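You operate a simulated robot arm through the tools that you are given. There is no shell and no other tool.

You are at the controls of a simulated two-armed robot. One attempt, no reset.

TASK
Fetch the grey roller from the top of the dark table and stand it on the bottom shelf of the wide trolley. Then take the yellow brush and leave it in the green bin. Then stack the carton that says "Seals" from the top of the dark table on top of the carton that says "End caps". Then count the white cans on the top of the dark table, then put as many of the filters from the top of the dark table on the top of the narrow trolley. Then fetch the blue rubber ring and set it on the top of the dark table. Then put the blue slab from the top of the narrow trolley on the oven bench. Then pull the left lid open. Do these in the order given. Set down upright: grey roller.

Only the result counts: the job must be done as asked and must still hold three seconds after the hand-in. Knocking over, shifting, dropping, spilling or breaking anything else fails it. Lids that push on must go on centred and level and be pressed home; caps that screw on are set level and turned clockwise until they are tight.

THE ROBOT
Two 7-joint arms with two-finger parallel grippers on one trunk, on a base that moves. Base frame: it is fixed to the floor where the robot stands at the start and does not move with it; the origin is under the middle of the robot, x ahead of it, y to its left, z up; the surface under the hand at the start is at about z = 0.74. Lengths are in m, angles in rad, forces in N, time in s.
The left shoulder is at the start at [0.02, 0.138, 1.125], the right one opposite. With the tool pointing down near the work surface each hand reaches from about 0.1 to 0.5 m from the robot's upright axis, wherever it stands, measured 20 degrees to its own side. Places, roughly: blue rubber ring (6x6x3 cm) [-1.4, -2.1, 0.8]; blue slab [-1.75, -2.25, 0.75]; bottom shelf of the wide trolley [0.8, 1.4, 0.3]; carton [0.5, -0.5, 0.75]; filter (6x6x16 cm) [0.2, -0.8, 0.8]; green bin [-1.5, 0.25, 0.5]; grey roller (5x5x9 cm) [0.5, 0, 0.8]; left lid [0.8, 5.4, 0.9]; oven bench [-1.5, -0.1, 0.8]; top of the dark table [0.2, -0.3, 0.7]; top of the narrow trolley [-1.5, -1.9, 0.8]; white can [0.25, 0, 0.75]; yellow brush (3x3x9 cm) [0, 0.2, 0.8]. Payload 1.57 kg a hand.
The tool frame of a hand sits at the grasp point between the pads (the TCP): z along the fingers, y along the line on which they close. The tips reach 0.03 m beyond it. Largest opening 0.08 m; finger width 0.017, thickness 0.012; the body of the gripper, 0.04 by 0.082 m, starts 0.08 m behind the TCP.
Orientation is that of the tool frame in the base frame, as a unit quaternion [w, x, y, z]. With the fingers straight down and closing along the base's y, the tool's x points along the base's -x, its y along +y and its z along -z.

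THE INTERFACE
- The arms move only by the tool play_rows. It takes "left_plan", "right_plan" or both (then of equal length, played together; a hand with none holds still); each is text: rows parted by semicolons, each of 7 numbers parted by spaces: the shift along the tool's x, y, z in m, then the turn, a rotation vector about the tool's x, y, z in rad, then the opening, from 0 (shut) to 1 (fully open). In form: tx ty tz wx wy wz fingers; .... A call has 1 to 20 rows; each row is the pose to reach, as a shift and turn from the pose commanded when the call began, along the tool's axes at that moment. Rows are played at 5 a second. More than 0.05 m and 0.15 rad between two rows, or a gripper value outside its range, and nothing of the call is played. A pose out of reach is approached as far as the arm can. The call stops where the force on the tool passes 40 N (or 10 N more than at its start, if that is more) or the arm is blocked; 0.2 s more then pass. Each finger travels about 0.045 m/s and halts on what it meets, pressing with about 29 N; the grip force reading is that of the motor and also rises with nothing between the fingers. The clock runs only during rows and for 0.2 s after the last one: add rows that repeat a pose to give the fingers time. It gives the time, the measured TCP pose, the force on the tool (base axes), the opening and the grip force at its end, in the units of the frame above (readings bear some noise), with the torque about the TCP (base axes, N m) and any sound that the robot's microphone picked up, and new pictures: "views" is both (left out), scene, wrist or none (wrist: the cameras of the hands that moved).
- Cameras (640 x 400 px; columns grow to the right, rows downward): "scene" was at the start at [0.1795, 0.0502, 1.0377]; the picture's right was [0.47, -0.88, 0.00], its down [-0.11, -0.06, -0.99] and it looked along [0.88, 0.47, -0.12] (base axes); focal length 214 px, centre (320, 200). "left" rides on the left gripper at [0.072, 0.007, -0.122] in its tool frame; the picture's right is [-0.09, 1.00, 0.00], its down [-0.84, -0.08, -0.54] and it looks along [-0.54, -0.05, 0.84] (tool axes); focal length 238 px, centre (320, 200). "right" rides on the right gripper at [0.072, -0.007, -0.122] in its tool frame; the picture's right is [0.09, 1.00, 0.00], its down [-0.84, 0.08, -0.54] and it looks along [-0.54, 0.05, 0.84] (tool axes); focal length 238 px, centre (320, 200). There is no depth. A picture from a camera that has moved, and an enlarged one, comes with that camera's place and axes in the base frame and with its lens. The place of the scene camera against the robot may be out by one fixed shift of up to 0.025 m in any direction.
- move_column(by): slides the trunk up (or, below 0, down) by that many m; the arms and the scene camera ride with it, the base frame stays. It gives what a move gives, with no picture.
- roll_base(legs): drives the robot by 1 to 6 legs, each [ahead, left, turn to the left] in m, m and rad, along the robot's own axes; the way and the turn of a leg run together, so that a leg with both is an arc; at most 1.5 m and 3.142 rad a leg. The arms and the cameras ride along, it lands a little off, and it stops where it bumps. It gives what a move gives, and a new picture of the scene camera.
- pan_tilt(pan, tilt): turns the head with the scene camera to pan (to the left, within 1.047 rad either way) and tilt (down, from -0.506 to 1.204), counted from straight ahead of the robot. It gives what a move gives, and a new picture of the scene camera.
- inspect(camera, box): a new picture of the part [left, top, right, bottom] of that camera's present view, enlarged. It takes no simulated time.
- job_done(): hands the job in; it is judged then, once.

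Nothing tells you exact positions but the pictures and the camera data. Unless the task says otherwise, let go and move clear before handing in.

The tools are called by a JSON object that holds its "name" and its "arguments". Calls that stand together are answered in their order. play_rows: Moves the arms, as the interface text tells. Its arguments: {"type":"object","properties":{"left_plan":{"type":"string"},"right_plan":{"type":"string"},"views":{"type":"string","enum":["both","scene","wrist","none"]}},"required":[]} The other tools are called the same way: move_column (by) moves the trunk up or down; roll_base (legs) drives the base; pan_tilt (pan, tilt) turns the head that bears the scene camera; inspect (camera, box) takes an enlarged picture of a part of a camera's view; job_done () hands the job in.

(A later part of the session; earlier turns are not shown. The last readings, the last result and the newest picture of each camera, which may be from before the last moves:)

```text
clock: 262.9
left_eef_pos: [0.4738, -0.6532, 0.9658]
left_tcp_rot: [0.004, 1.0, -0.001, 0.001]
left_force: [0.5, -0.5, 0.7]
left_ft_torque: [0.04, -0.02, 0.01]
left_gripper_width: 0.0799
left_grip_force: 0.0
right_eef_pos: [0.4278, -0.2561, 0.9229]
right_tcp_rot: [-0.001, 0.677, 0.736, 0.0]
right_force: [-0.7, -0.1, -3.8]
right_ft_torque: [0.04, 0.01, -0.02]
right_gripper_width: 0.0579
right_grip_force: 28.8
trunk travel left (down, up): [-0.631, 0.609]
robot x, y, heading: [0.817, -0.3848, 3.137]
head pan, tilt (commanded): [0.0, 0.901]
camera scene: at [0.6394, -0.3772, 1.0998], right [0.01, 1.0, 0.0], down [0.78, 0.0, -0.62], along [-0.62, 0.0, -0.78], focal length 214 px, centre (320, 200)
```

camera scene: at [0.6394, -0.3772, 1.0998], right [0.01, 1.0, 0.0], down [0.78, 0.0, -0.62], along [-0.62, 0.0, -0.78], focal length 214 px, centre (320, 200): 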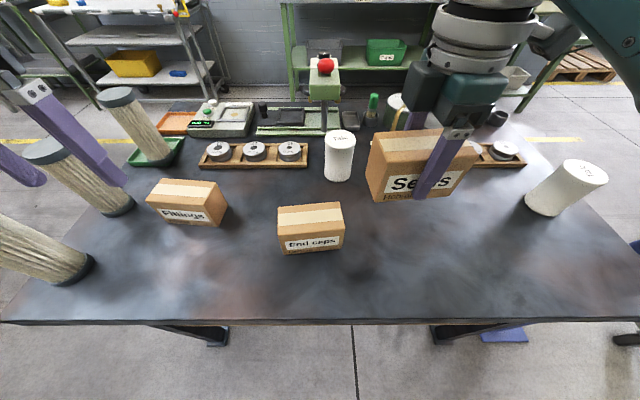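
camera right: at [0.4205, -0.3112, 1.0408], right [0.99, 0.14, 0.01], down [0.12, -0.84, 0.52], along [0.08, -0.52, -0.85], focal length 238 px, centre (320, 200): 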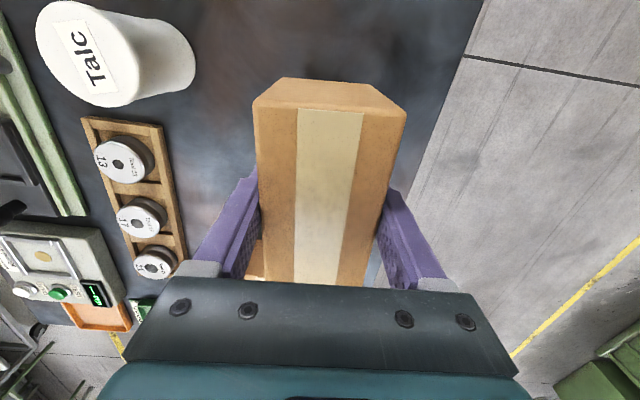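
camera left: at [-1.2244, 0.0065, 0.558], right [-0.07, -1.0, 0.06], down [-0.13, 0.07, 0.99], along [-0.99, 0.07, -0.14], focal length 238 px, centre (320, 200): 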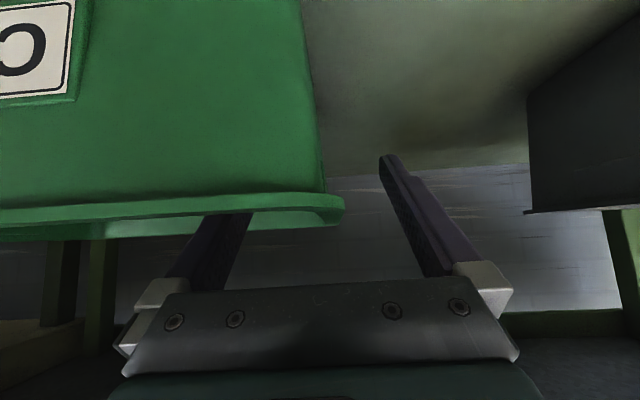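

{"name": "move_column", "arguments": {"by": 0.06}}

{"name": "roll_base", "arguments": {"legs": [[0, 0.143, 0]]}}

{"name": "inspect", "arguments": {"camera": "right", "box": [0, 0, 640, 400]}}

```text
clock: 263.9
left_eef_pos: [0.4736, -0.6547, 1.0246]
left_tcp_rot: [0.004, 1.0, -0.001, 0.001]
left_force: [-0.5, 0.0, 0.1]
left_ft_torque: [-0.01, 0.0, -0.01]
left_gripper_width: 0.0799
left_grip_force: 0.1
right_eef_pos: [0.4275, -0.2573, 0.9824]
right_tcp_rot: [0.0, 0.677, 0.736, -0.001]
right_force: [0.0, 0.1, -3.1]
right_ft_torque: [0.01, 0.03, 0.02]
right_gripper_width: 0.0578
right_grip_force: 29.3
trunk travel left (down, up): [-0.691, 0.549]
robot x, y, heading: [0.8216, -0.383, 3.136]
head pan, tilt (commanded): [0.0, 0.901]
```

```text
clock: 265.3
left_eef_pos: [0.4756, -0.8032, 1.0251]
left_tcp_rot: [0.003, 1.0, 0.002, 0.0]
left_force: [0.3, 0.0, -0.1]
left_ft_torque: [0.01, -0.01, -0.02]
left_gripper_width: 0.08
left_grip_force: 0.0
right_eef_pos: [0.4269, -0.4034, 0.9831]
right_tcp_rot: [0.0, 0.675, 0.738, 0.0]
right_force: [0.5, 0.7, -2.8]
right_ft_torque: [0.02, 0.0, 0.0]
right_gripper_width: 0.0577
right_grip_force: 29.0
trunk travel left (down, up): [-0.691, 0.549]
robot x, y, heading: [0.8199, -0.5267, -3.139]
head pan, tilt (commanded): [0.0, 0.901]
camera scene: at [0.639, -0.5241, 1.1598], right [0.0, 1.0, 0.0], down [0.78, 0.0, -0.62], along [-0.62, 0.0, -0.78], focal length 214 px, centre (320, 200)
```

scene: 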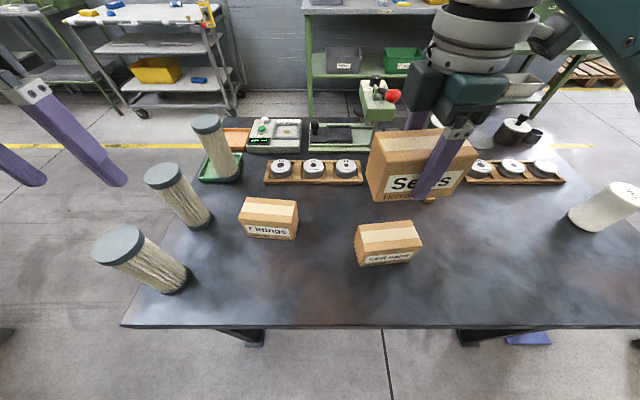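

```text
1.00 times, centred on (320, 200) of right (not enlarged: the box is as wide or as high as the picture)
camera zoom: at [0.4115, -0.3323, 1.1045], right [0.98, 0.18, 0.0], down [0.15, -0.83, 0.54], along [0.1, -0.53, -0.84], focal length 238 px, centre (320, 200)
```

zoom: 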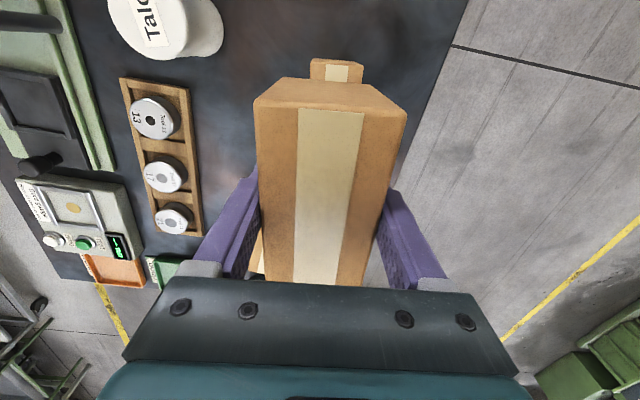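

{"name": "play_rows", "arguments": {"right_plan": "0.0034 0.0101 0 0 0 0 0; 0.0034 0.0101 0.04 0 0 0 0; 0.0034 0.0101 0.08 0 0 0 0; 0.0034 0.0101 0.11 0 0 0 0; 0.0034 0.0101 0.122 0 0 0 0; 0.0034 0.0101 0.122 0 0 0 0", "views": "both"}}

```text
clock: 266.7
left_eef_pos: [0.4751, -0.8028, 1.0242]
left_tcp_rot: [0.004, 1.0, 0.002, 0.001]
left_force: [0.4, -0.3, -0.3]
left_ft_torque: [-0.02, 0.03, -0.02]
left_gripper_width: 0.0799
left_grip_force: 0.0
right_eef_pos: [0.4358, -0.3995, 0.8597]
right_tcp_rot: [0.0, 0.675, 0.738, -0.001]
right_force: [0.1, 0.1, -3.2]
right_ft_torque: [-0.03, 0.01, -0.02]
right_gripper_width: 0.0577
right_grip_force: 29.3
trunk travel left (down, up): [-0.691, 0.549]
robot x, y, heading: [0.8149, -0.5299, -3.142]
head pan, tilt (commanded): [0.0, 0.901]
camera scene: at [0.639, -0.5241, 1.1598], right [0.0, 1.0, 0.0], down [0.78, 0.0, -0.62], along [-0.62, 0.0, -0.78], focal length 214 px, centre (320, 200)
camera right: at [0.4217, -0.3271, 0.9805], right [0.98, 0.18, 0.0], down [0.15, -0.83, 0.54], along [0.1, -0.53, -0.84], focal length 238 px, centre (320, 200)
```

scene: 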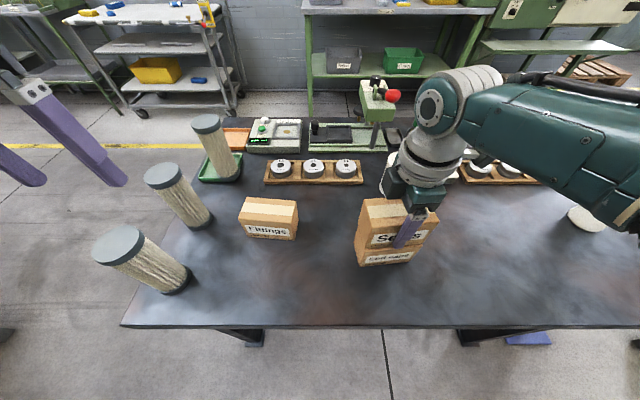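
right: 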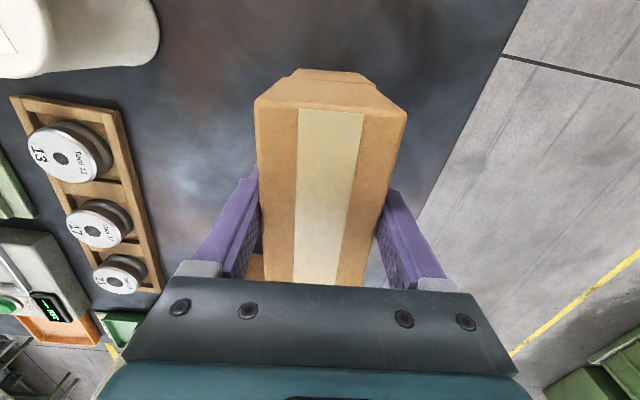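

{"name": "inspect", "arguments": {"camera": "scene", "box": [320, 180, 480, 280]}}

{"name": "play_rows", "arguments": {"right_plan": "0 0 0.004 0 0 0 0; 0 0 0.0075 0 0 0 0; 0 0 0.009 0 0 0 0", "views": "none"}}

```text
4.00 times, centred on (400, 230) of scene
camera zoom: at [0.639, -0.5241, 1.1598], right [0.0, 1.0, 0.0], down [0.78, 0.0, -0.62], along [-0.62, 0.0, -0.78], focal length 858 px, centre (0, 80)
```

zoom: 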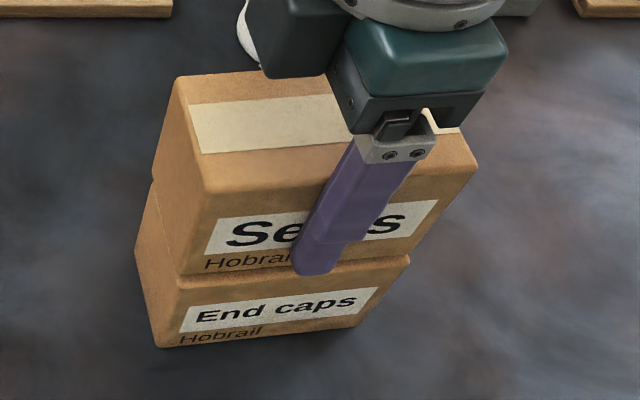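

```text
clock: 267.6
left_eef_pos: [0.4751, -0.8017, 1.0247]
left_tcp_rot: [0.002, 1.0, 0.003, 0.0]
left_force: [0.6, -0.2, 0.0]
left_ft_torque: [-0.01, -0.01, -0.04]
left_gripper_width: 0.08
left_grip_force: 0.1
right_eef_pos: [0.4345, -0.3997, 0.8532]
right_tcp_rot: [-0.001, 0.675, 0.737, -0.001]
right_force: [5.3, 2.1, 20.6]
right_ft_torque: [0.13, -0.76, 0.1]
right_gripper_width: 0.058
right_grip_force: 28.9
trunk travel left (down, up): [-0.691, 0.549]
robot x, y, heading: [0.8179, -0.5337, -3.137]
head pan, tilt (commanded): [0.0, 0.901]
stopped in row 3 (right hand): the force on the tool passed its limit at 41 N (the readings are from after the stop); the commanded pose is now the measured one
```

{"name": "play_rows", "arguments": {"right_plan": "0 0 -0.002 0 0 0 0; 0 0 -0.002 0 0 0 0; 0 0 -0.002 0 0 0 0.85; 0 0 -0.002 0 0 0 1; 0 0 -0.002 0 0 0 1; 0 0 -0.002 0 0 0 1", "views": "both"}}

```text
clock: 269.1
left_eef_pos: [0.4752, -0.8027, 1.025]
left_tcp_rot: [0.004, 1.0, 0.002, 0.001]
left_force: [1.3, -1.0, 0.7]
left_ft_torque: [-0.04, -0.01, -0.02]
left_gripper_width: 0.0799
left_grip_force: 0.2
right_eef_pos: [0.4346, -0.3994, 0.8545]
right_tcp_rot: [0.0, 0.675, 0.738, -0.001]
right_force: [0.2, 0.3, 0.8]
right_ft_torque: [0.02, -0.01, -0.01]
right_gripper_width: 0.0798
right_grip_force: 0.0
trunk travel left (down, up): [-0.691, 0.549]
robot x, y, heading: [0.8192, -0.5304, -3.143]
head pan, tilt (commanded): [0.0, 0.901]
camera scene: at [0.6389, -0.524, 1.1598], right [0.0, 1.0, 0.0], down [0.78, 0.0, -0.62], along [-0.62, 0.0, -0.78], focal length 214 px, centre (320, 200)
camera right: at [0.4199, -0.3284, 0.976], right [0.98, 0.18, 0.0], down [0.15, -0.83, 0.54], along [0.1, -0.53, -0.84], focal length 238 px, centre (320, 200)
```

scene: 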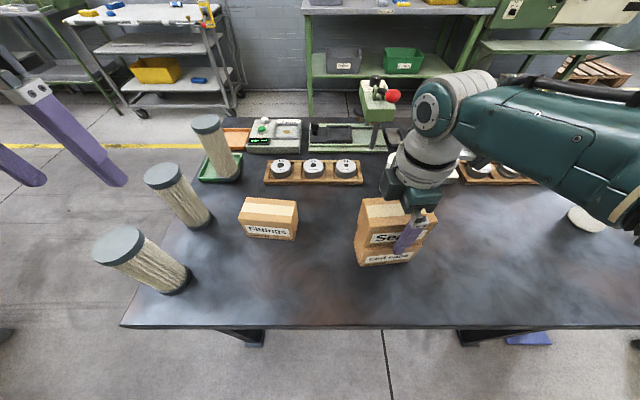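
right: 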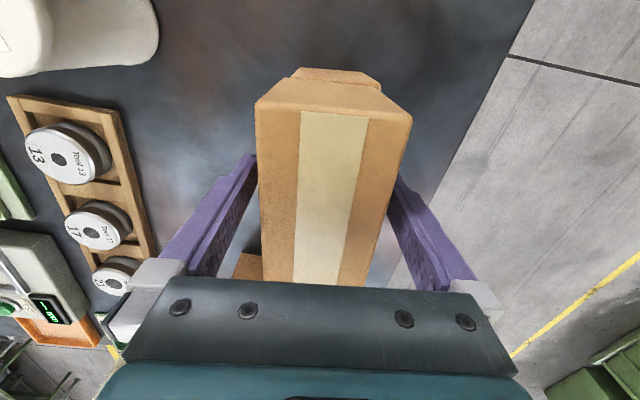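

Seals is resting on End caps. I'll raise the hand straight up and check the stack.

{"name": "play_rows", "arguments": {"right_plan": "0 0 -0.03 0 0 0 1; 0 0 -0.065 0 0 0 1; 0 0 -0.1 0 0 0 1; 0 0 -0.12 0 0 0 1", "views": "scene"}}

{"name": "inspect", "arguments": {"camera": "scene", "box": [300, 160, 500, 285]}}

{"name": "inspect", "arguments": {"camera": "right", "box": [0, 0, 640, 400]}}

```text
clock: 270.1
left_eef_pos: [0.477, -0.8017, 1.0252]
left_tcp_rot: [0.003, 1.0, 0.002, 0.001]
left_force: [0.0, 0.1, 0.2]
left_ft_torque: [-0.04, 0.02, 0.02]
left_gripper_width: 0.0799
left_grip_force: 0.1
right_eef_pos: [0.4337, -0.3993, 0.9736]
right_tcp_rot: [-0.001, 0.676, 0.737, 0.001]
right_force: [0.8, -0.3, -0.5]
right_ft_torque: [-0.02, -0.01, 0.0]
right_gripper_width: 0.0797
right_grip_force: 0.0
trunk travel left (down, up): [-0.691, 0.549]
robot x, y, heading: [0.8157, -0.5317, -3.143]
head pan, tilt (commanded): [0.0, 0.901]
camera scene: at [0.6389, -0.524, 1.1598], right [0.0, 1.0, 0.0], down [0.78, 0.0, -0.62], along [-0.62, 0.0, -0.78], focal length 214 px, centre (320, 200)
```

scene: 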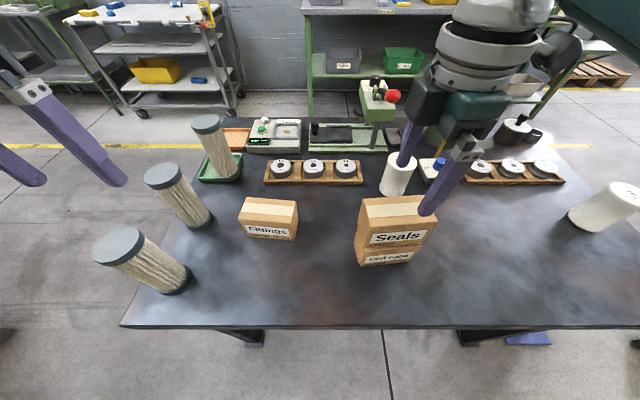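

```text
3.20 times, centred on (400, 222) of scene
camera zoom: at [0.6389, -0.524, 1.1598], right [0.0, 1.0, 0.0], down [0.78, 0.0, -0.62], along [-0.62, 0.0, -0.78], focal length 686 px, centre (64, 128)
```

zoom: 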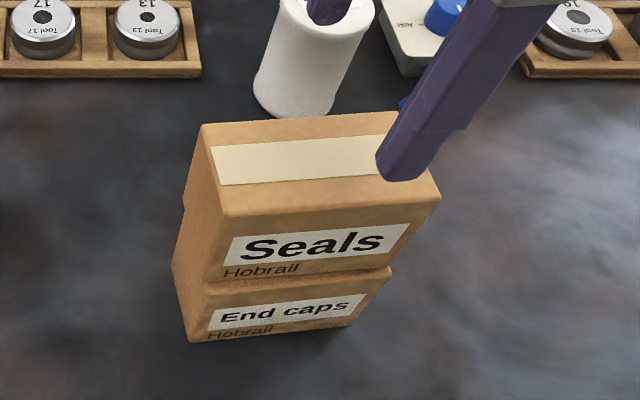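

```text
1.00 times, centred on (320, 200) of right (not enlarged: the box is as wide or as high as the picture)
camera zoom: at [0.4198, -0.3275, 1.0943], right [0.98, 0.18, 0.0], down [0.15, -0.83, 0.54], along [0.1, -0.53, -0.84], focal length 238 px, centre (320, 200)
```

zoom: 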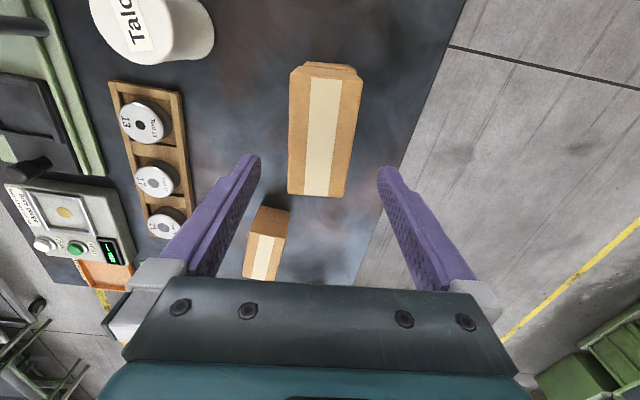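

The stack is square and steady. Next I'll take two filters, one in each hand; first a look from the left hand, which is already above them.

{"name": "inspect", "arguments": {"camera": "left", "box": [0, 0, 640, 400]}}

{"name": "inspect", "arguments": {"camera": "scene", "box": [80, 90, 280, 310]}}

```text
1.00 times, centred on (320, 200) of left (not enlarged: the box is as wide or as high as the picture)
camera zoom: at [0.5464, -0.8074, 1.1471], right [-0.09, -1.0, 0.01], down [-0.84, 0.08, 0.54], along [-0.54, 0.04, -0.84], focal length 238 px, centre (320, 200)
```

zoom: 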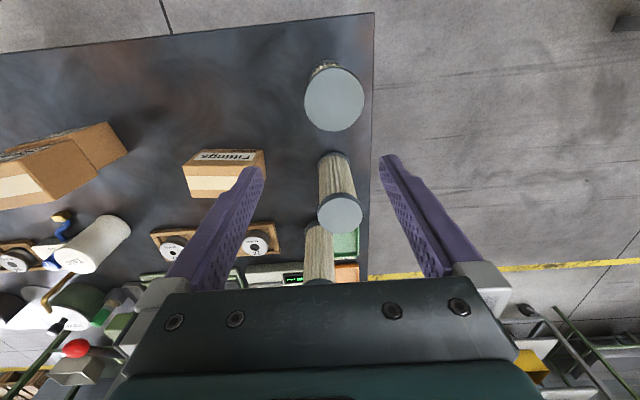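

```text
1.82 times, centred on (180, 200) of scene
camera zoom: at [0.6389, -0.524, 1.1598], right [0.0, 1.0, 0.0], down [0.78, 0.0, -0.62], along [-0.62, 0.0, -0.78], focal length 390 px, centre (574, 200)
```

zoom: 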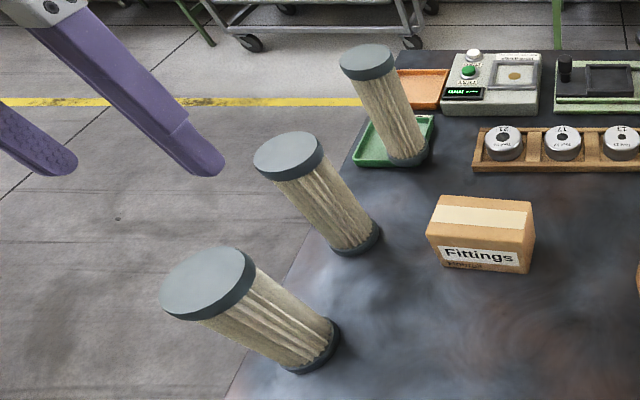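

{"name": "play_rows", "arguments": {"left_plan": "0.0125 0.009 0 0 0 0 1; 0.025 0.0175 0 0 0 0 1; 0.025 0.0175 0.035 0 0 0 1; 0.025 0.0175 0.07 0 0 0 1; 0.025 0.0175 0.07 0 0 0 1", "views": "wrist"}}

```text
clock: 271.2
left_eef_pos: [0.5015, -0.8214, 0.9569]
left_tcp_rot: [0.004, 1.0, 0.0, 0.0]
left_force: [0.5, 0.6, 0.2]
left_ft_torque: [0.01, -0.01, 0.0]
left_gripper_width: 0.0803
left_grip_force: 0.0
right_eef_pos: [0.4337, -0.3991, 0.9736]
right_tcp_rot: [0.0, 0.675, 0.738, -0.001]
right_force: [0.2, 0.4, 0.7]
right_ft_torque: [0.0, 0.03, 0.01]
right_gripper_width: 0.08
right_grip_force: 0.1
trunk travel left (down, up): [-0.691, 0.549]
robot x, y, heading: [0.8182, -0.5285, -3.141]
head pan, tilt (commanded): [0.0, 0.901]
camera left: at [0.5726, -0.8262, 1.0784], right [-0.09, -1.0, 0.01], down [-0.84, 0.08, 0.54], along [-0.54, 0.04, -0.84], focal length 238 px, centre (320, 200)
```

left: 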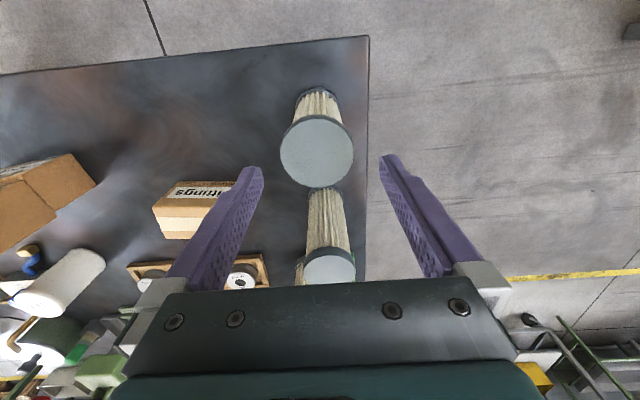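

{"name": "play_rows", "arguments": {"left_plan": "0.0025 -0.002 0.03 0 0 0 1; 0.0025 -0.002 0.06 0 0 0 1; 0.0025 -0.002 0.08 0 0 0 1; 0.0025 -0.002 0.08 0 0 0 1", "views": "both"}}

```text
clock: 272.2
left_eef_pos: [0.5029, -0.8203, 0.8771]
left_tcp_rot: [0.003, 1.0, 0.002, 0.001]
left_force: [-0.4, 1.2, 0.9]
left_ft_torque: [-0.04, -0.03, 0.03]
left_gripper_width: 0.0798
left_grip_force: 0.0
right_eef_pos: [0.4341, -0.4, 0.9713]
right_tcp_rot: [0.0, 0.675, 0.737, -0.001]
right_force: [-0.2, 0.0, 0.6]
right_ft_torque: [0.04, 0.03, -0.03]
right_gripper_width: 0.0798
right_grip_force: 0.2
trunk travel left (down, up): [-0.691, 0.549]
robot x, y, heading: [0.8155, -0.5285, -3.144]
head pan, tilt (commanded): [0.0, 0.901]
camera scene: at [0.6389, -0.524, 1.1598], right [0.0, 1.0, 0.0], down [0.78, 0.0, -0.62], along [-0.62, 0.0, -0.78], focal length 214 px, centre (320, 200)
camera left: at [0.574, -0.8249, 0.9989], right [-0.09, -1.0, 0.01], down [-0.84, 0.08, 0.54], along [-0.54, 0.04, -0.84], focal length 238 px, centre (320, 200)
```

scene: 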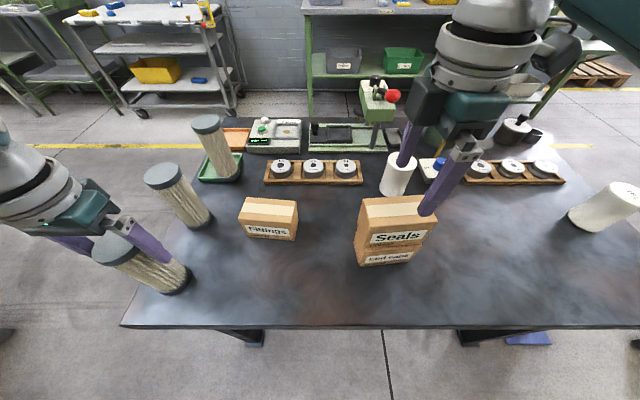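
left: 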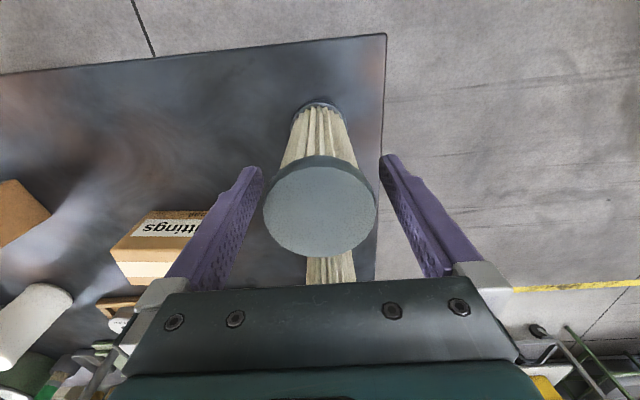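

{"name": "play_rows", "arguments": {"left_plan": "0 0 0 0 0 0 0.8; 0 0 0 0 0 0 0.6; 0 0 0 0 0 0 0.4; 0 0 0 0 0 0 0.3; 0 0 0 0 0 0 0.3", "views": "wrist"}}

```text
clock: 273.4
left_eef_pos: [0.5025, -0.8189, 0.877]
left_tcp_rot: [0.003, 1.0, 0.002, 0.001]
left_force: [0.5, 1.2, 1.2]
left_ft_torque: [0.26, -0.04, -0.02]
left_gripper_width: 0.0581
left_grip_force: 29.0
right_eef_pos: [0.4349, -0.3999, 0.9727]
right_tcp_rot: [0.0, 0.676, 0.737, 0.0]
right_force: [-0.3, 0.1, 0.1]
right_ft_torque: [0.01, -0.03, -0.04]
right_gripper_width: 0.0799
right_grip_force: 0.1
trunk travel left (down, up): [-0.691, 0.549]
robot x, y, heading: [0.8198, -0.5285, -3.143]
head pan, tilt (commanded): [0.0, 0.901]
camera left: at [0.5738, -0.8249, 0.9993], right [-0.09, -1.0, 0.01], down [-0.84, 0.08, 0.54], along [-0.54, 0.04, -0.84], focal length 238 px, centre (320, 200)
```

left: 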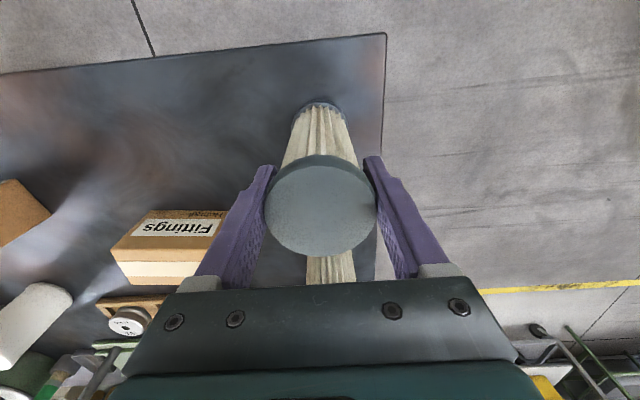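

{"name": "play_rows", "arguments": {"left_plan": "0 0 -0.03 0 0 0 0; 0 0 -0.06 0 0 0 0; 0 0 -0.09 0 0 0 0; 0 0 -0.12 0 0 0 0; 0 0 -0.12 0 0 0 0", "views": "scene"}}

```text
clock: 274.6
left_eef_pos: [0.5029, -0.8186, 0.994]
left_tcp_rot: [0.003, 1.0, 0.002, 0.001]
left_force: [-0.6, 0.1, -2.7]
left_ft_torque: [-0.02, -0.01, 0.0]
left_gripper_width: 0.0583
left_grip_force: 29.1
right_eef_pos: [0.4348, -0.4011, 0.9718]
right_tcp_rot: [0.0, 0.676, 0.737, -0.002]
right_force: [0.8, 0.6, 0.2]
right_ft_torque: [0.01, 0.01, -0.01]
right_gripper_width: 0.0801
right_grip_force: 0.1
trunk travel left (down, up): [-0.691, 0.549]
robot x, y, heading: [0.8135, -0.529, -3.144]
head pan, tilt (commanded): [0.0, 0.901]
camera scene: at [0.639, -0.5239, 1.1598], right [0.0, 1.0, 0.0], down [0.78, 0.0, -0.62], along [-0.62, 0.0, -0.78], focal length 214 px, centre (320, 200)
```

scene: 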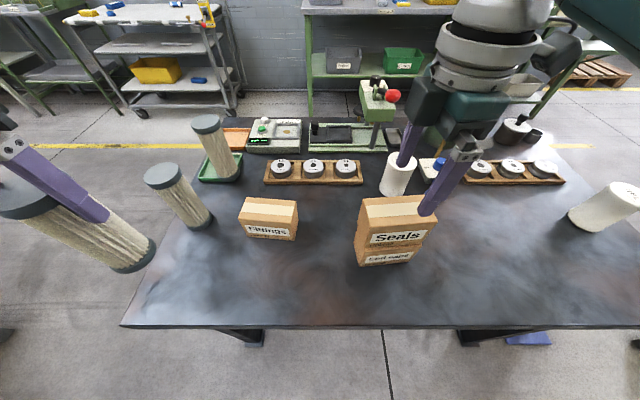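

{"name": "roll_base", "arguments": {"legs": [[0.0, 0.418, 0]]}}

{"name": "inspect", "arguments": {"camera": "right", "box": [0, 0, 640, 400]}}

```text
clock: 277.3
left_eef_pos: [0.5012, -1.2515, 0.9942]
left_tcp_rot: [0.004, 1.0, 0.0, 0.001]
left_force: [0.5, -0.4, -1.1]
left_ft_torque: [0.03, 0.03, -0.02]
left_gripper_width: 0.0584
left_grip_force: 29.2
right_eef_pos: [0.4335, -0.8328, 0.9727]
right_tcp_rot: [0.0, 0.677, 0.736, -0.001]
right_force: [0.4, 0.0, -0.6]
right_ft_torque: [-0.01, -0.02, 0.02]
right_gripper_width: 0.08
right_grip_force: 0.0
trunk travel left (down, up): [-0.691, 0.549]
robot x, y, heading: [0.8148, -0.9648, 3.141]
head pan, tilt (commanded): [0.0, 0.901]
camera scene: at [0.6384, -0.9574, 1.1598], right [0.0, 1.0, 0.0], down [0.78, 0.0, -0.62], along [-0.62, 0.0, -0.78], focal length 214 px, centre (320, 200)
```

scene: 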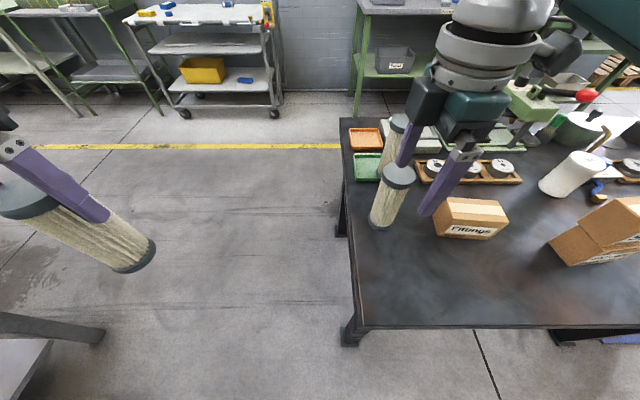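

```text
1.00 times, centred on (320, 200) of right (not enlarged: the box is as wide or as high as the picture)
camera zoom: at [0.4199, -0.76, 1.0939], right [0.98, 0.18, 0.0], down [0.15, -0.83, 0.54], along [0.09, -0.53, -0.84], focal length 238 px, centre (320, 200)
```

zoom: 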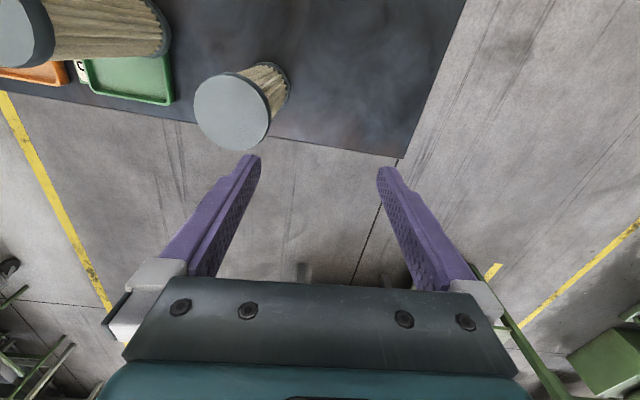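

{"name": "roll_base", "arguments": {"legs": [[0.068, -0.014, 0]]}}

{"name": "inspect", "arguments": {"camera": "right", "box": [0, 0, 640, 400]}}

```text
clock: 278.3
left_eef_pos: [0.4319, -1.2369, 0.9943]
left_tcp_rot: [0.004, 1.0, 0.0, 0.001]
left_force: [-0.4, -1.0, -2.4]
left_ft_torque: [0.0, -0.04, -0.02]
left_gripper_width: 0.058
left_grip_force: 28.9
right_eef_pos: [0.3651, -0.8172, 0.9734]
right_tcp_rot: [-0.001, 0.677, 0.736, -0.001]
right_force: [-0.7, 0.0, 0.0]
right_ft_torque: [-0.01, 0.02, 0.02]
right_gripper_width: 0.0802
right_grip_force: 0.2
trunk travel left (down, up): [-0.691, 0.549]
robot x, y, heading: [0.7475, -0.9531, 3.141]
head pan, tilt (commanded): [0.0, 0.901]
camera scene: at [0.5694, -0.9428, 1.1598], right [0.0, 1.0, 0.0], down [0.78, 0.0, -0.62], along [-0.62, 0.0, -0.78], focal length 214 px, centre (320, 200)
```

scene: 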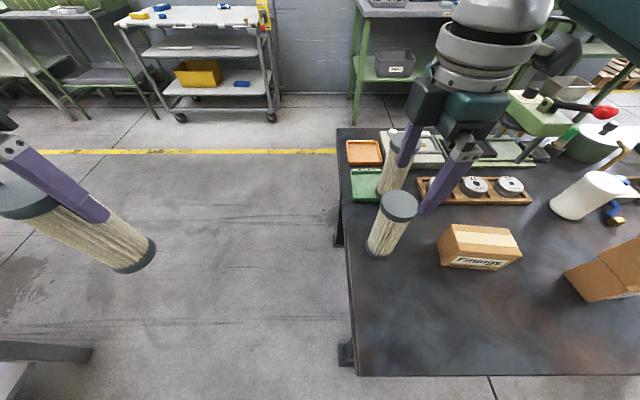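

```text
1.00 times, centred on (320, 200) of right (not enlarged: the box is as wide or as high as the picture)
camera zoom: at [0.351, -0.7453, 1.0939], right [0.98, 0.18, 0.0], down [0.15, -0.83, 0.54], along [0.09, -0.53, -0.84], focal length 238 px, centre (320, 200)
```

zoom: 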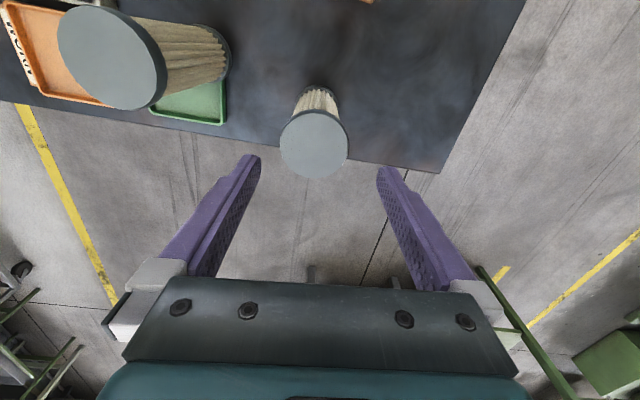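

{"name": "play_rows", "arguments": {"right_plan": "0.0047 -0.0077 0 0 0 0 1; 0.0047 -0.0077 0.035 0 0 0 1; 0.0047 -0.0077 0.07 0 0 0 1; 0.0047 -0.0077 0.096 0 0 0 1; 0.0047 -0.0077 0.096 0 0 0 1", "views": "both"}}

```text
clock: 279.5
left_eef_pos: [0.4319, -1.2362, 0.9941]
left_tcp_rot: [0.004, 1.0, 0.0, 0.0]
left_force: [0.2, -0.5, -2.3]
left_ft_torque: [0.01, 0.01, -0.04]
left_gripper_width: 0.0579
left_grip_force: 28.6
right_eef_pos: [0.3569, -0.8161, 0.8765]
right_tcp_rot: [-0.001, 0.677, 0.736, -0.001]
right_force: [0.3, -0.4, -0.6]
right_ft_torque: [-0.01, -0.01, 0.02]
right_gripper_width: 0.08
right_grip_force: 0.2
trunk travel left (down, up): [-0.691, 0.549]
robot x, y, heading: [0.7486, -0.9494, 3.137]
head pan, tilt (commanded): [0.0, 0.901]
camera scene: at [0.5695, -0.9428, 1.1598], right [0.0, 1.0, 0.0], down [0.78, 0.0, -0.62], along [-0.62, 0.0, -0.78], focal length 214 px, centre (320, 200)
camera right: at [0.3432, -0.7444, 0.9977], right [0.98, 0.18, 0.0], down [0.15, -0.83, 0.54], along [0.09, -0.53, -0.84], focal length 238 px, centre (320, 200)
```

scene: 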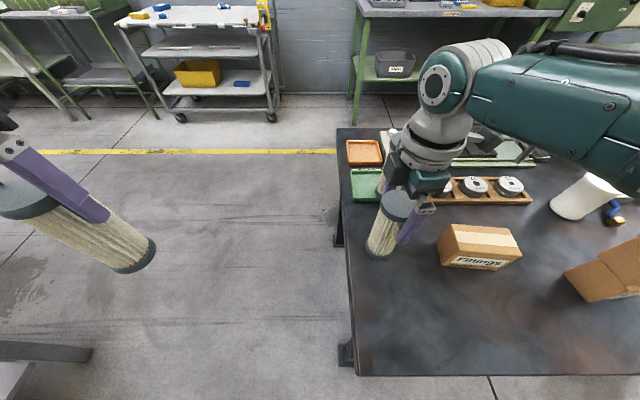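
right: 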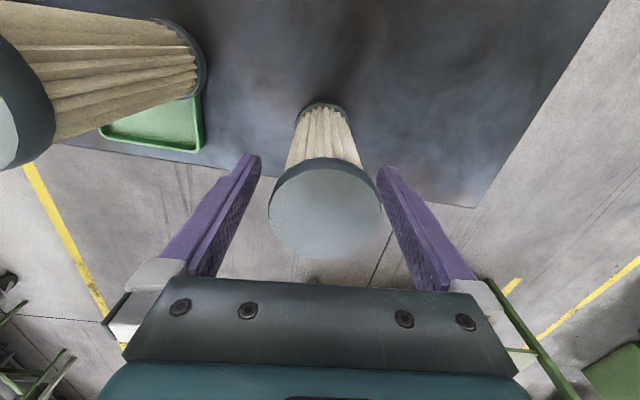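

{"name": "play_rows", "arguments": {"right_plan": "0 0 0 0 0 0 0.8; 0 0 0 0 0 0 0.6; 0 0 0 0 0 0 0.4; 0 0 0 0 0 0 0.3; 0 0 0 0 0 0 0.3", "views": "none"}}

{"name": "move_column", "arguments": {"by": 0.25}}

{"name": "inspect", "arguments": {"camera": "right", "box": [0, 0, 640, 400]}}

```text
clock: 280.7
left_eef_pos: [0.4325, -1.2365, 0.9936]
left_tcp_rot: [0.003, 1.0, -0.001, 0.001]
left_force: [0.5, -0.3, -2.3]
left_ft_torque: [0.03, 0.01, 0.03]
left_gripper_width: 0.0581
left_grip_force: 28.9
right_eef_pos: [0.3579, -0.8167, 0.8773]
right_tcp_rot: [0.0, 0.677, 0.736, -0.001]
right_force: [-0.5, 0.3, 0.5]
right_ft_torque: [-0.02, 0.01, -0.01]
right_gripper_width: 0.0579
right_grip_force: 29.3
trunk travel left (down, up): [-0.691, 0.549]
robot x, y, heading: [0.7451, -0.9499, 3.135]
head pan, tilt (commanded): [0.0, 0.901]
```

```text
clock: 283.3
left_eef_pos: [0.4333, -1.236, 1.2438]
left_tcp_rot: [0.004, 1.0, -0.001, 0.001]
left_force: [0.0, 1.0, -0.8]
left_ft_torque: [0.0, 0.03, 0.0]
left_gripper_width: 0.0582
left_grip_force: 28.7
right_eef_pos: [0.3566, -0.8159, 1.1263]
right_tcp_rot: [-0.001, 0.678, 0.735, -0.001]
right_force: [0.7, 0.8, -1.2]
right_ft_torque: [0.0, 0.01, 0.02]
right_gripper_width: 0.058
right_grip_force: 29.0
trunk travel left (down, up): [-0.941, 0.299]
robot x, y, heading: [0.7435, -0.9529, 3.14]
head pan, tilt (commanded): [0.0, 0.901]
```

```text
1.00 times, centred on (320, 200) of right (not enlarged: the box is as wide or as high as the picture)
camera zoom: at [0.3432, -0.7444, 1.2478], right [0.98, 0.18, 0.0], down [0.15, -0.83, 0.54], along [0.09, -0.53, -0.84], focal length 238 px, centre (320, 200)
```

zoom: 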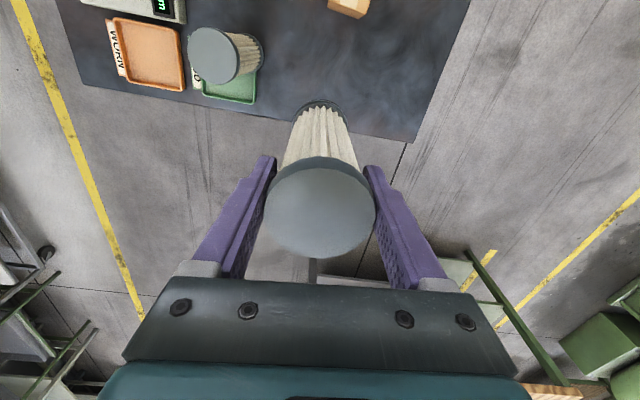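

Both filters are held. I'll drive round the end of the table to the narrow trolley.

{"name": "roll_base", "arguments": {"legs": [[0.0, 0.42, 0]]}}

{"name": "roll_base", "arguments": {"legs": [[1.3, 0.0, 0]]}}

{"name": "pan_tilt", "arguments": {"pan": 0.3, "tilt": 0.6}}

```text
clock: 285.9
left_eef_pos: [0.4291, -1.6486, 1.2436]
left_tcp_rot: [0.003, 1.0, -0.002, 0.001]
left_force: [1.1, 0.7, -1.3]
left_ft_torque: [-0.02, 0.01, 0.02]
left_gripper_width: 0.0582
left_grip_force: 29.4
right_eef_pos: [0.3541, -1.2292, 1.1265]
right_tcp_rot: [0.0, 0.677, 0.736, -0.001]
right_force: [0.3, 0.2, -2.2]
right_ft_torque: [-0.02, -0.03, -0.03]
right_gripper_width: 0.0583
right_grip_force: 29.5
trunk travel left (down, up): [-0.941, 0.299]
robot x, y, heading: [0.7451, -1.368, 3.138]
head pan, tilt (commanded): [0.0, 0.901]
camera scene: at [0.5676, -1.356, 1.4098], right [0.01, 1.0, 0.0], down [0.78, 0.0, -0.62], along [-0.62, 0.0, -0.78], focal length 214 px, centre (320, 200)
```

scene: 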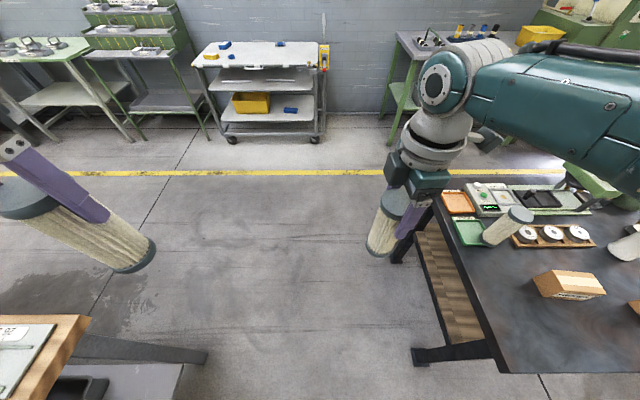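

```text
clock: 292.4
left_eef_pos: [-0.884, -1.6181, 1.2446]
left_tcp_rot: [0.004, 1.0, -0.013, 0.001]
left_force: [0.3, -0.1, -2.4]
left_ft_torque: [-0.01, 0.01, -0.01]
left_gripper_width: 0.0581
left_grip_force: 28.6
right_eef_pos: [-0.9487, -1.1966, 1.1266]
right_tcp_rot: [0.0, 0.686, 0.727, -0.001]
right_force: [0.7, -2.0, -1.6]
right_ft_torque: [0.01, -0.02, -0.01]
right_gripper_width: 0.0584
right_grip_force: 29.2
trunk travel left (down, up): [-0.941, 0.299]
robot x, y, heading: [-0.5666, -1.3415, 3.114]
head pan, tilt (commanded): [0.0, 0.901]
camera scene: at [-0.7401, -1.3291, 1.4098], right [0.03, 1.0, 0.0], down [0.78, -0.02, -0.62], along [-0.62, 0.02, -0.78], focal length 214 px, centre (320, 200)
```

scene: 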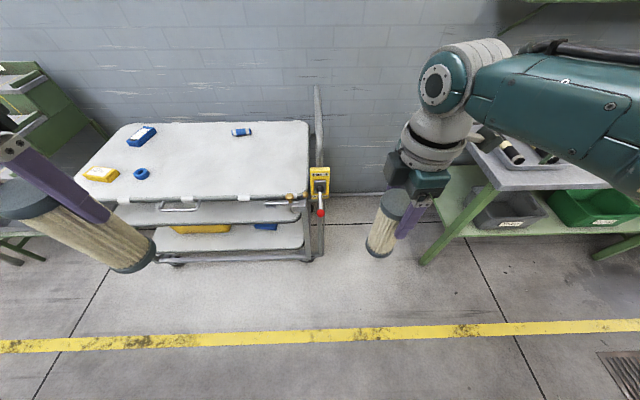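

```text
clock: 293.2
left_eef_pos: [-0.8845, -1.6195, 1.2439]
left_tcp_rot: [0.003, 1.0, -0.013, 0.001]
left_force: [0.5, 0.7, -2.0]
left_ft_torque: [0.02, -0.03, -0.01]
left_gripper_width: 0.0579
left_grip_force: 29.0
right_eef_pos: [-0.9494, -1.1969, 1.1257]
right_tcp_rot: [-0.001, 0.687, 0.726, 0.0]
right_force: [0.2, -0.2, -1.0]
right_ft_torque: [0.01, 0.01, 0.0]
right_gripper_width: 0.0582
right_grip_force: 28.7
trunk travel left (down, up): [-0.941, 0.299]
robot x, y, heading: [-0.5642, -1.3408, 3.115]
head pan, tilt (commanded): [0.3, 0.6]
camera scene: at [-0.7498, -1.3548, 1.4345], right [-0.27, 0.96, 0.0], down [0.55, 0.15, -0.82], along [-0.79, -0.22, -0.57], focal length 214 px, centre (320, 200)
```

scene: 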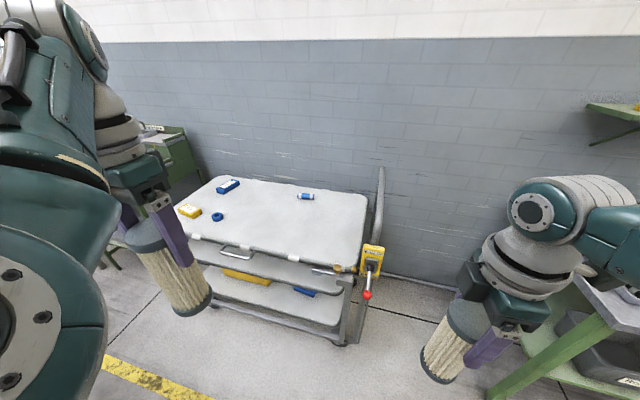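

{"name": "roll_base", "arguments": {"legs": [[0.15, 0.309, 0.026]]}}

{"name": "pan_tilt", "arguments": {"pan": 0.0, "tilt": 0.8}}

{"name": "inspect", "arguments": {"camera": "left", "box": [0, 0, 640, 400]}}

{"name": "inspect", "arguments": {"camera": "right", "box": [0, 0, 640, 400]}}

```text
clock: 295.5
left_eef_pos: [-1.0274, -1.9342, 1.2435]
left_tcp_rot: [0.003, 1.0, 0.002, 0.001]
left_force: [0.0, -0.7, -1.1]
left_ft_torque: [-0.03, -0.02, -0.02]
left_gripper_width: 0.0582
left_grip_force: 28.9
right_eef_pos: [-1.1032, -1.5134, 1.1262]
right_tcp_rot: [0.0, 0.676, 0.737, -0.001]
right_force: [-0.2, 0.1, -1.6]
right_ft_torque: [0.05, 0.0, 0.01]
right_gripper_width: 0.0583
right_grip_force: 28.8
trunk travel left (down, up): [-0.941, 0.299]
robot x, y, heading: [-0.7153, -1.6472, -3.141]
head pan, tilt (commanded): [0.3, 0.6]
camera scene: at [-0.8996, -1.6655, 1.4346], right [-0.3, 0.96, 0.0], down [0.54, 0.17, -0.82], along [-0.79, -0.24, -0.57], focal length 214 px, centre (320, 200)
```

scene: 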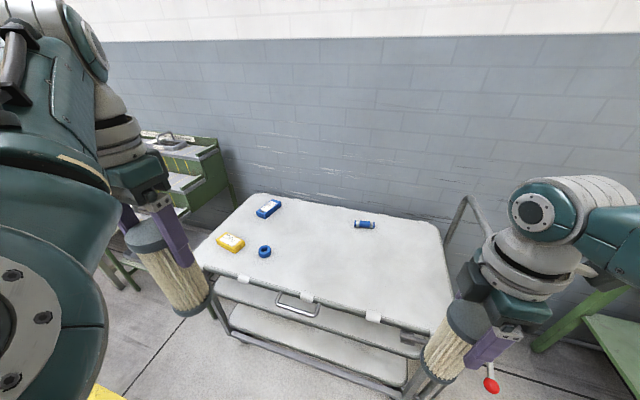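

```text
clock: 296.3
left_eef_pos: [-1.0275, -1.9338, 1.2443]
left_tcp_rot: [0.002, 1.0, 0.002, 0.002]
left_force: [-0.8, -0.4, -1.8]
left_ft_torque: [0.01, 0.02, 0.01]
left_gripper_width: 0.058
left_grip_force: 29.0
right_eef_pos: [-1.1027, -1.5137, 1.126]
right_tcp_rot: [-0.001, 0.676, 0.737, 0.0]
right_force: [0.1, -0.8, -1.2]
right_ft_torque: [0.01, 0.0, 0.02]
right_gripper_width: 0.0582
right_grip_force: 29.0
trunk travel left (down, up): [-0.941, 0.299]
robot x, y, heading: [-0.7129, -1.6443, -3.138]
head pan, tilt (commanded): [0.0, 0.799]
camera scene: at [-0.8959, -1.6395, 1.4178], right [0.0, 1.0, 0.0], down [0.72, 0.0, -0.7], along [-0.7, 0.0, -0.72], focal length 214 px, centre (320, 200)
```

scene: 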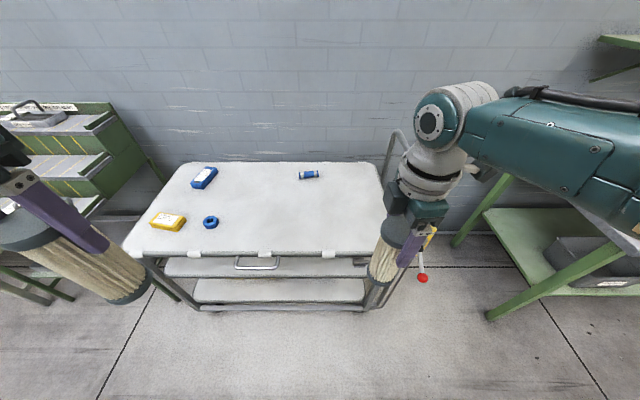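

```text
1.00 times, centred on (320, 200) of left (not enlarged: the box is as wide or as high as the picture)
camera zoom: at [-0.9553, -1.9384, 1.3662], right [-0.09, -1.0, 0.01], down [-0.84, 0.08, 0.54], along [-0.54, 0.04, -0.84], focal length 238 px, centre (320, 200)
```

zoom: 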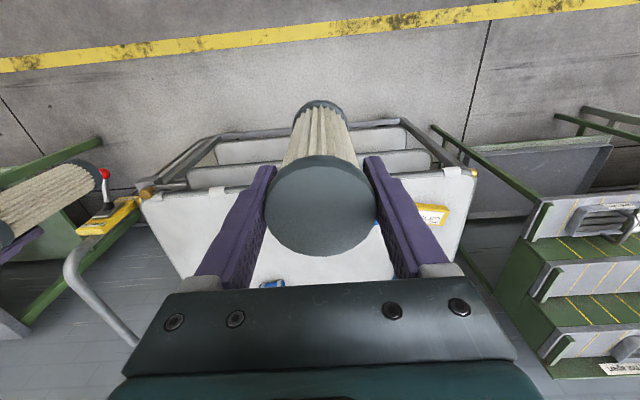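

```text
1.00 times, centred on (320, 200) of right (not enlarged: the box is as wide or as high as the picture)
camera zoom: at [-1.1177, -1.4417, 1.2477], right [0.98, 0.18, 0.0], down [0.15, -0.83, 0.54], along [0.1, -0.53, -0.84], focal length 238 px, centre (320, 200)
```

zoom: 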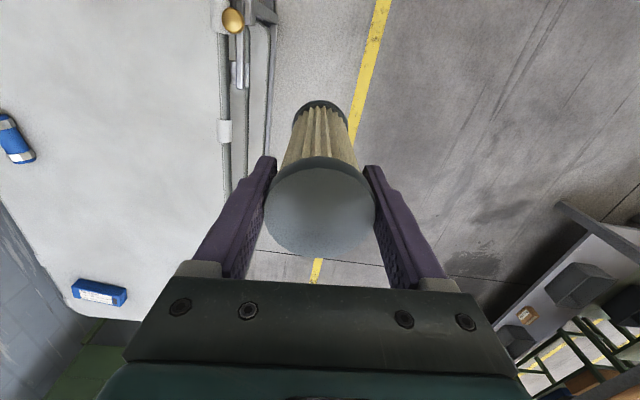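

The trolley top sits at about z = 0.79, from x ≈ -1.27 back and y -2.34 to -1.43, with plenty of clear space. I'll place the right-hand filter first, at about (-1.42, -1.60).

{"name": "roll_base", "arguments": {"legs": [[0.315, 0.09, 0]]}}

{"name": "inspect", "arguments": {"camera": "right", "box": [0, 0, 640, 400]}}

```text
clock: 298.4
left_eef_pos: [-1.3445, -2.0261, 1.2443]
left_tcp_rot: [0.003, 1.0, 0.003, 0.002]
left_force: [-0.2, 0.3, -2.3]
left_ft_torque: [-0.01, 0.03, 0.01]
left_gripper_width: 0.0582
left_grip_force: 29.2
right_eef_pos: [-1.4232, -1.6068, 1.1272]
right_tcp_rot: [0.0, 0.674, 0.739, 0.0]
right_force: [-0.2, -1.0, -2.2]
right_ft_torque: [-0.03, 0.0, 0.01]
right_gripper_width: 0.0581
right_grip_force: 29.4
trunk travel left (down, up): [-0.941, 0.299]
robot x, y, heading: [-1.0344, -1.738, -3.133]
head pan, tilt (commanded): [0.0, 0.799]
camera scene: at [-1.2153, -1.7314, 1.4177], right [-0.01, 1.0, 0.0], down [0.72, 0.0, -0.7], along [-0.7, 0.0, -0.72], focal length 214 px, centre (320, 200)
```

scene: 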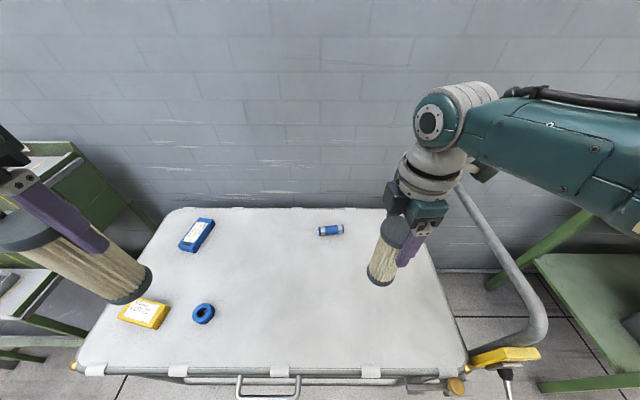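

```text
1.00 times, centred on (320, 200) of right (not enlarged: the box is as wide or as high as the picture)
camera zoom: at [-1.438, -1.5348, 1.2476], right [0.98, 0.18, 0.0], down [0.15, -0.83, 0.54], along [0.1, -0.53, -0.84], focal length 238 px, centre (320, 200)
```

zoom: 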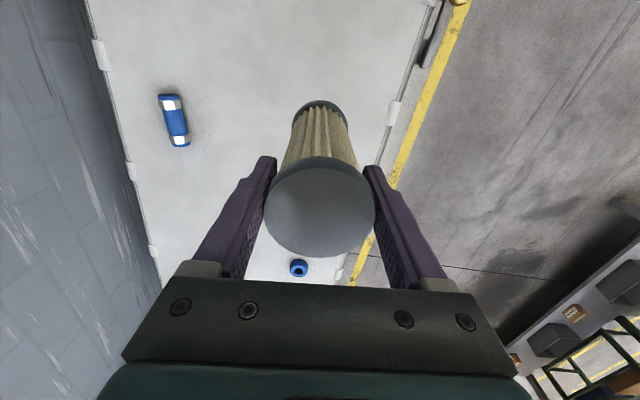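

{"name": "roll_base", "arguments": {"legs": [[0, 0.1, -0.005]]}}

{"name": "move_column", "arguments": {"by": -0.11}}

{"name": "pan_tilt", "arguments": {"pan": -0.5, "tilt": 0.8}}

```text
clock: 299.6
left_eef_pos: [-1.3471, -2.1248, 1.2432]
left_tcp_rot: [0.003, 1.0, -0.002, 0.002]
left_force: [0.7, 0.1, -1.8]
left_ft_torque: [-0.02, -0.01, 0.0]
left_gripper_width: 0.0581
left_grip_force: 28.6
right_eef_pos: [-1.4216, -1.7057, 1.1266]
right_tcp_rot: [0.0, 0.676, 0.736, 0.001]
right_force: [-0.3, -0.9, -0.9]
right_ft_torque: [0.0, -0.02, -0.03]
right_gripper_width: 0.0582
right_grip_force: 28.8
trunk travel left (down, up): [-0.941, 0.299]
robot x, y, heading: [-1.0349, -1.8411, 3.141]
head pan, tilt (commanded): [0.0, 0.799]
camera scene: at [-1.2152, -1.8314, 1.4177], right [0.0, 1.0, 0.0], down [0.72, 0.0, -0.7], along [-0.7, 0.0, -0.72], focal length 214 px, centre (320, 200)
```

scene: 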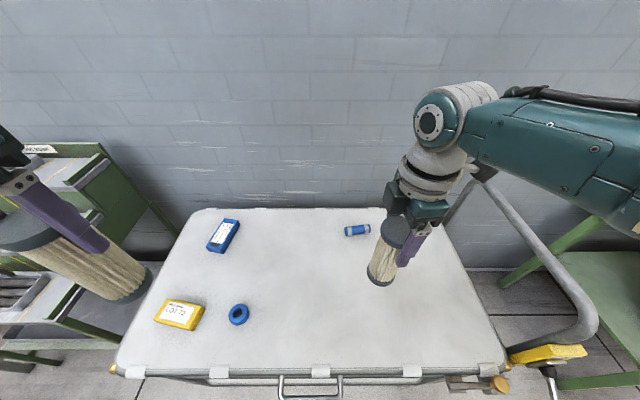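

```text
clock: 301.0
left_eef_pos: [-1.3469, -2.1251, 1.134]
left_tcp_rot: [0.003, 1.0, -0.001, 0.002]
left_force: [-0.9, -0.2, -0.9]
left_ft_torque: [0.01, 0.03, 0.03]
left_gripper_width: 0.0584
left_grip_force: 29.2
right_eef_pos: [-1.4216, -1.7056, 1.0154]
right_tcp_rot: [0.0, 0.677, 0.736, 0.001]
right_force: [0.2, 0.0, -1.8]
right_ft_torque: [0.0, 0.01, -0.02]
right_gripper_width: 0.0581
right_grip_force: 29.7
trunk travel left (down, up): [-0.831, 0.409]
robot x, y, heading: [-1.0355, -1.835, 3.134]
head pan, tilt (commanded): [0.0, 0.799]
```

```text
clock: 302.0
left_eef_pos: [-1.3474, -2.1243, 1.1342]
left_tcp_rot: [0.002, 1.0, -0.001, 0.002]
left_force: [-0.8, -0.1, -1.6]
left_ft_torque: [0.0, 0.03, 0.05]
left_gripper_width: 0.0584
left_grip_force: 29.1
right_eef_pos: [-1.4214, -1.7056, 1.0152]
right_tcp_rot: [-0.001, 0.678, 0.735, 0.0]
right_force: [0.3, -0.3, -1.9]
right_ft_torque: [-0.01, -0.03, 0.0]
right_gripper_width: 0.0584
right_grip_force: 29.2
trunk travel left (down, up): [-0.831, 0.409]
robot x, y, heading: [-1.0332, -1.8418, 3.134]
head pan, tilt (commanded): [-0.499, 0.799]
camera scene: at [-1.2052, -1.7929, 1.3077], right [0.48, 0.88, 0.0], down [0.63, -0.35, -0.7], along [-0.61, 0.34, -0.72], focal length 214 px, centre (320, 200)
```

scene: 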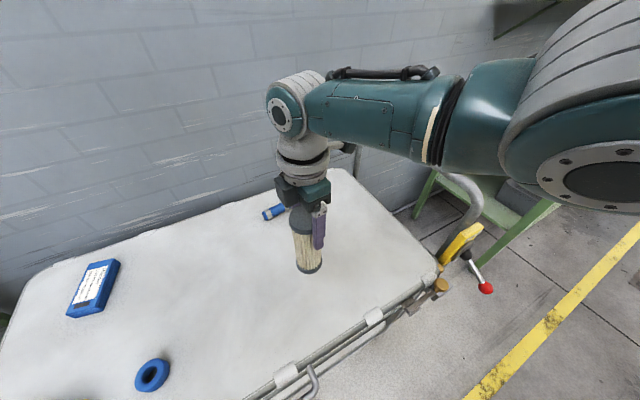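

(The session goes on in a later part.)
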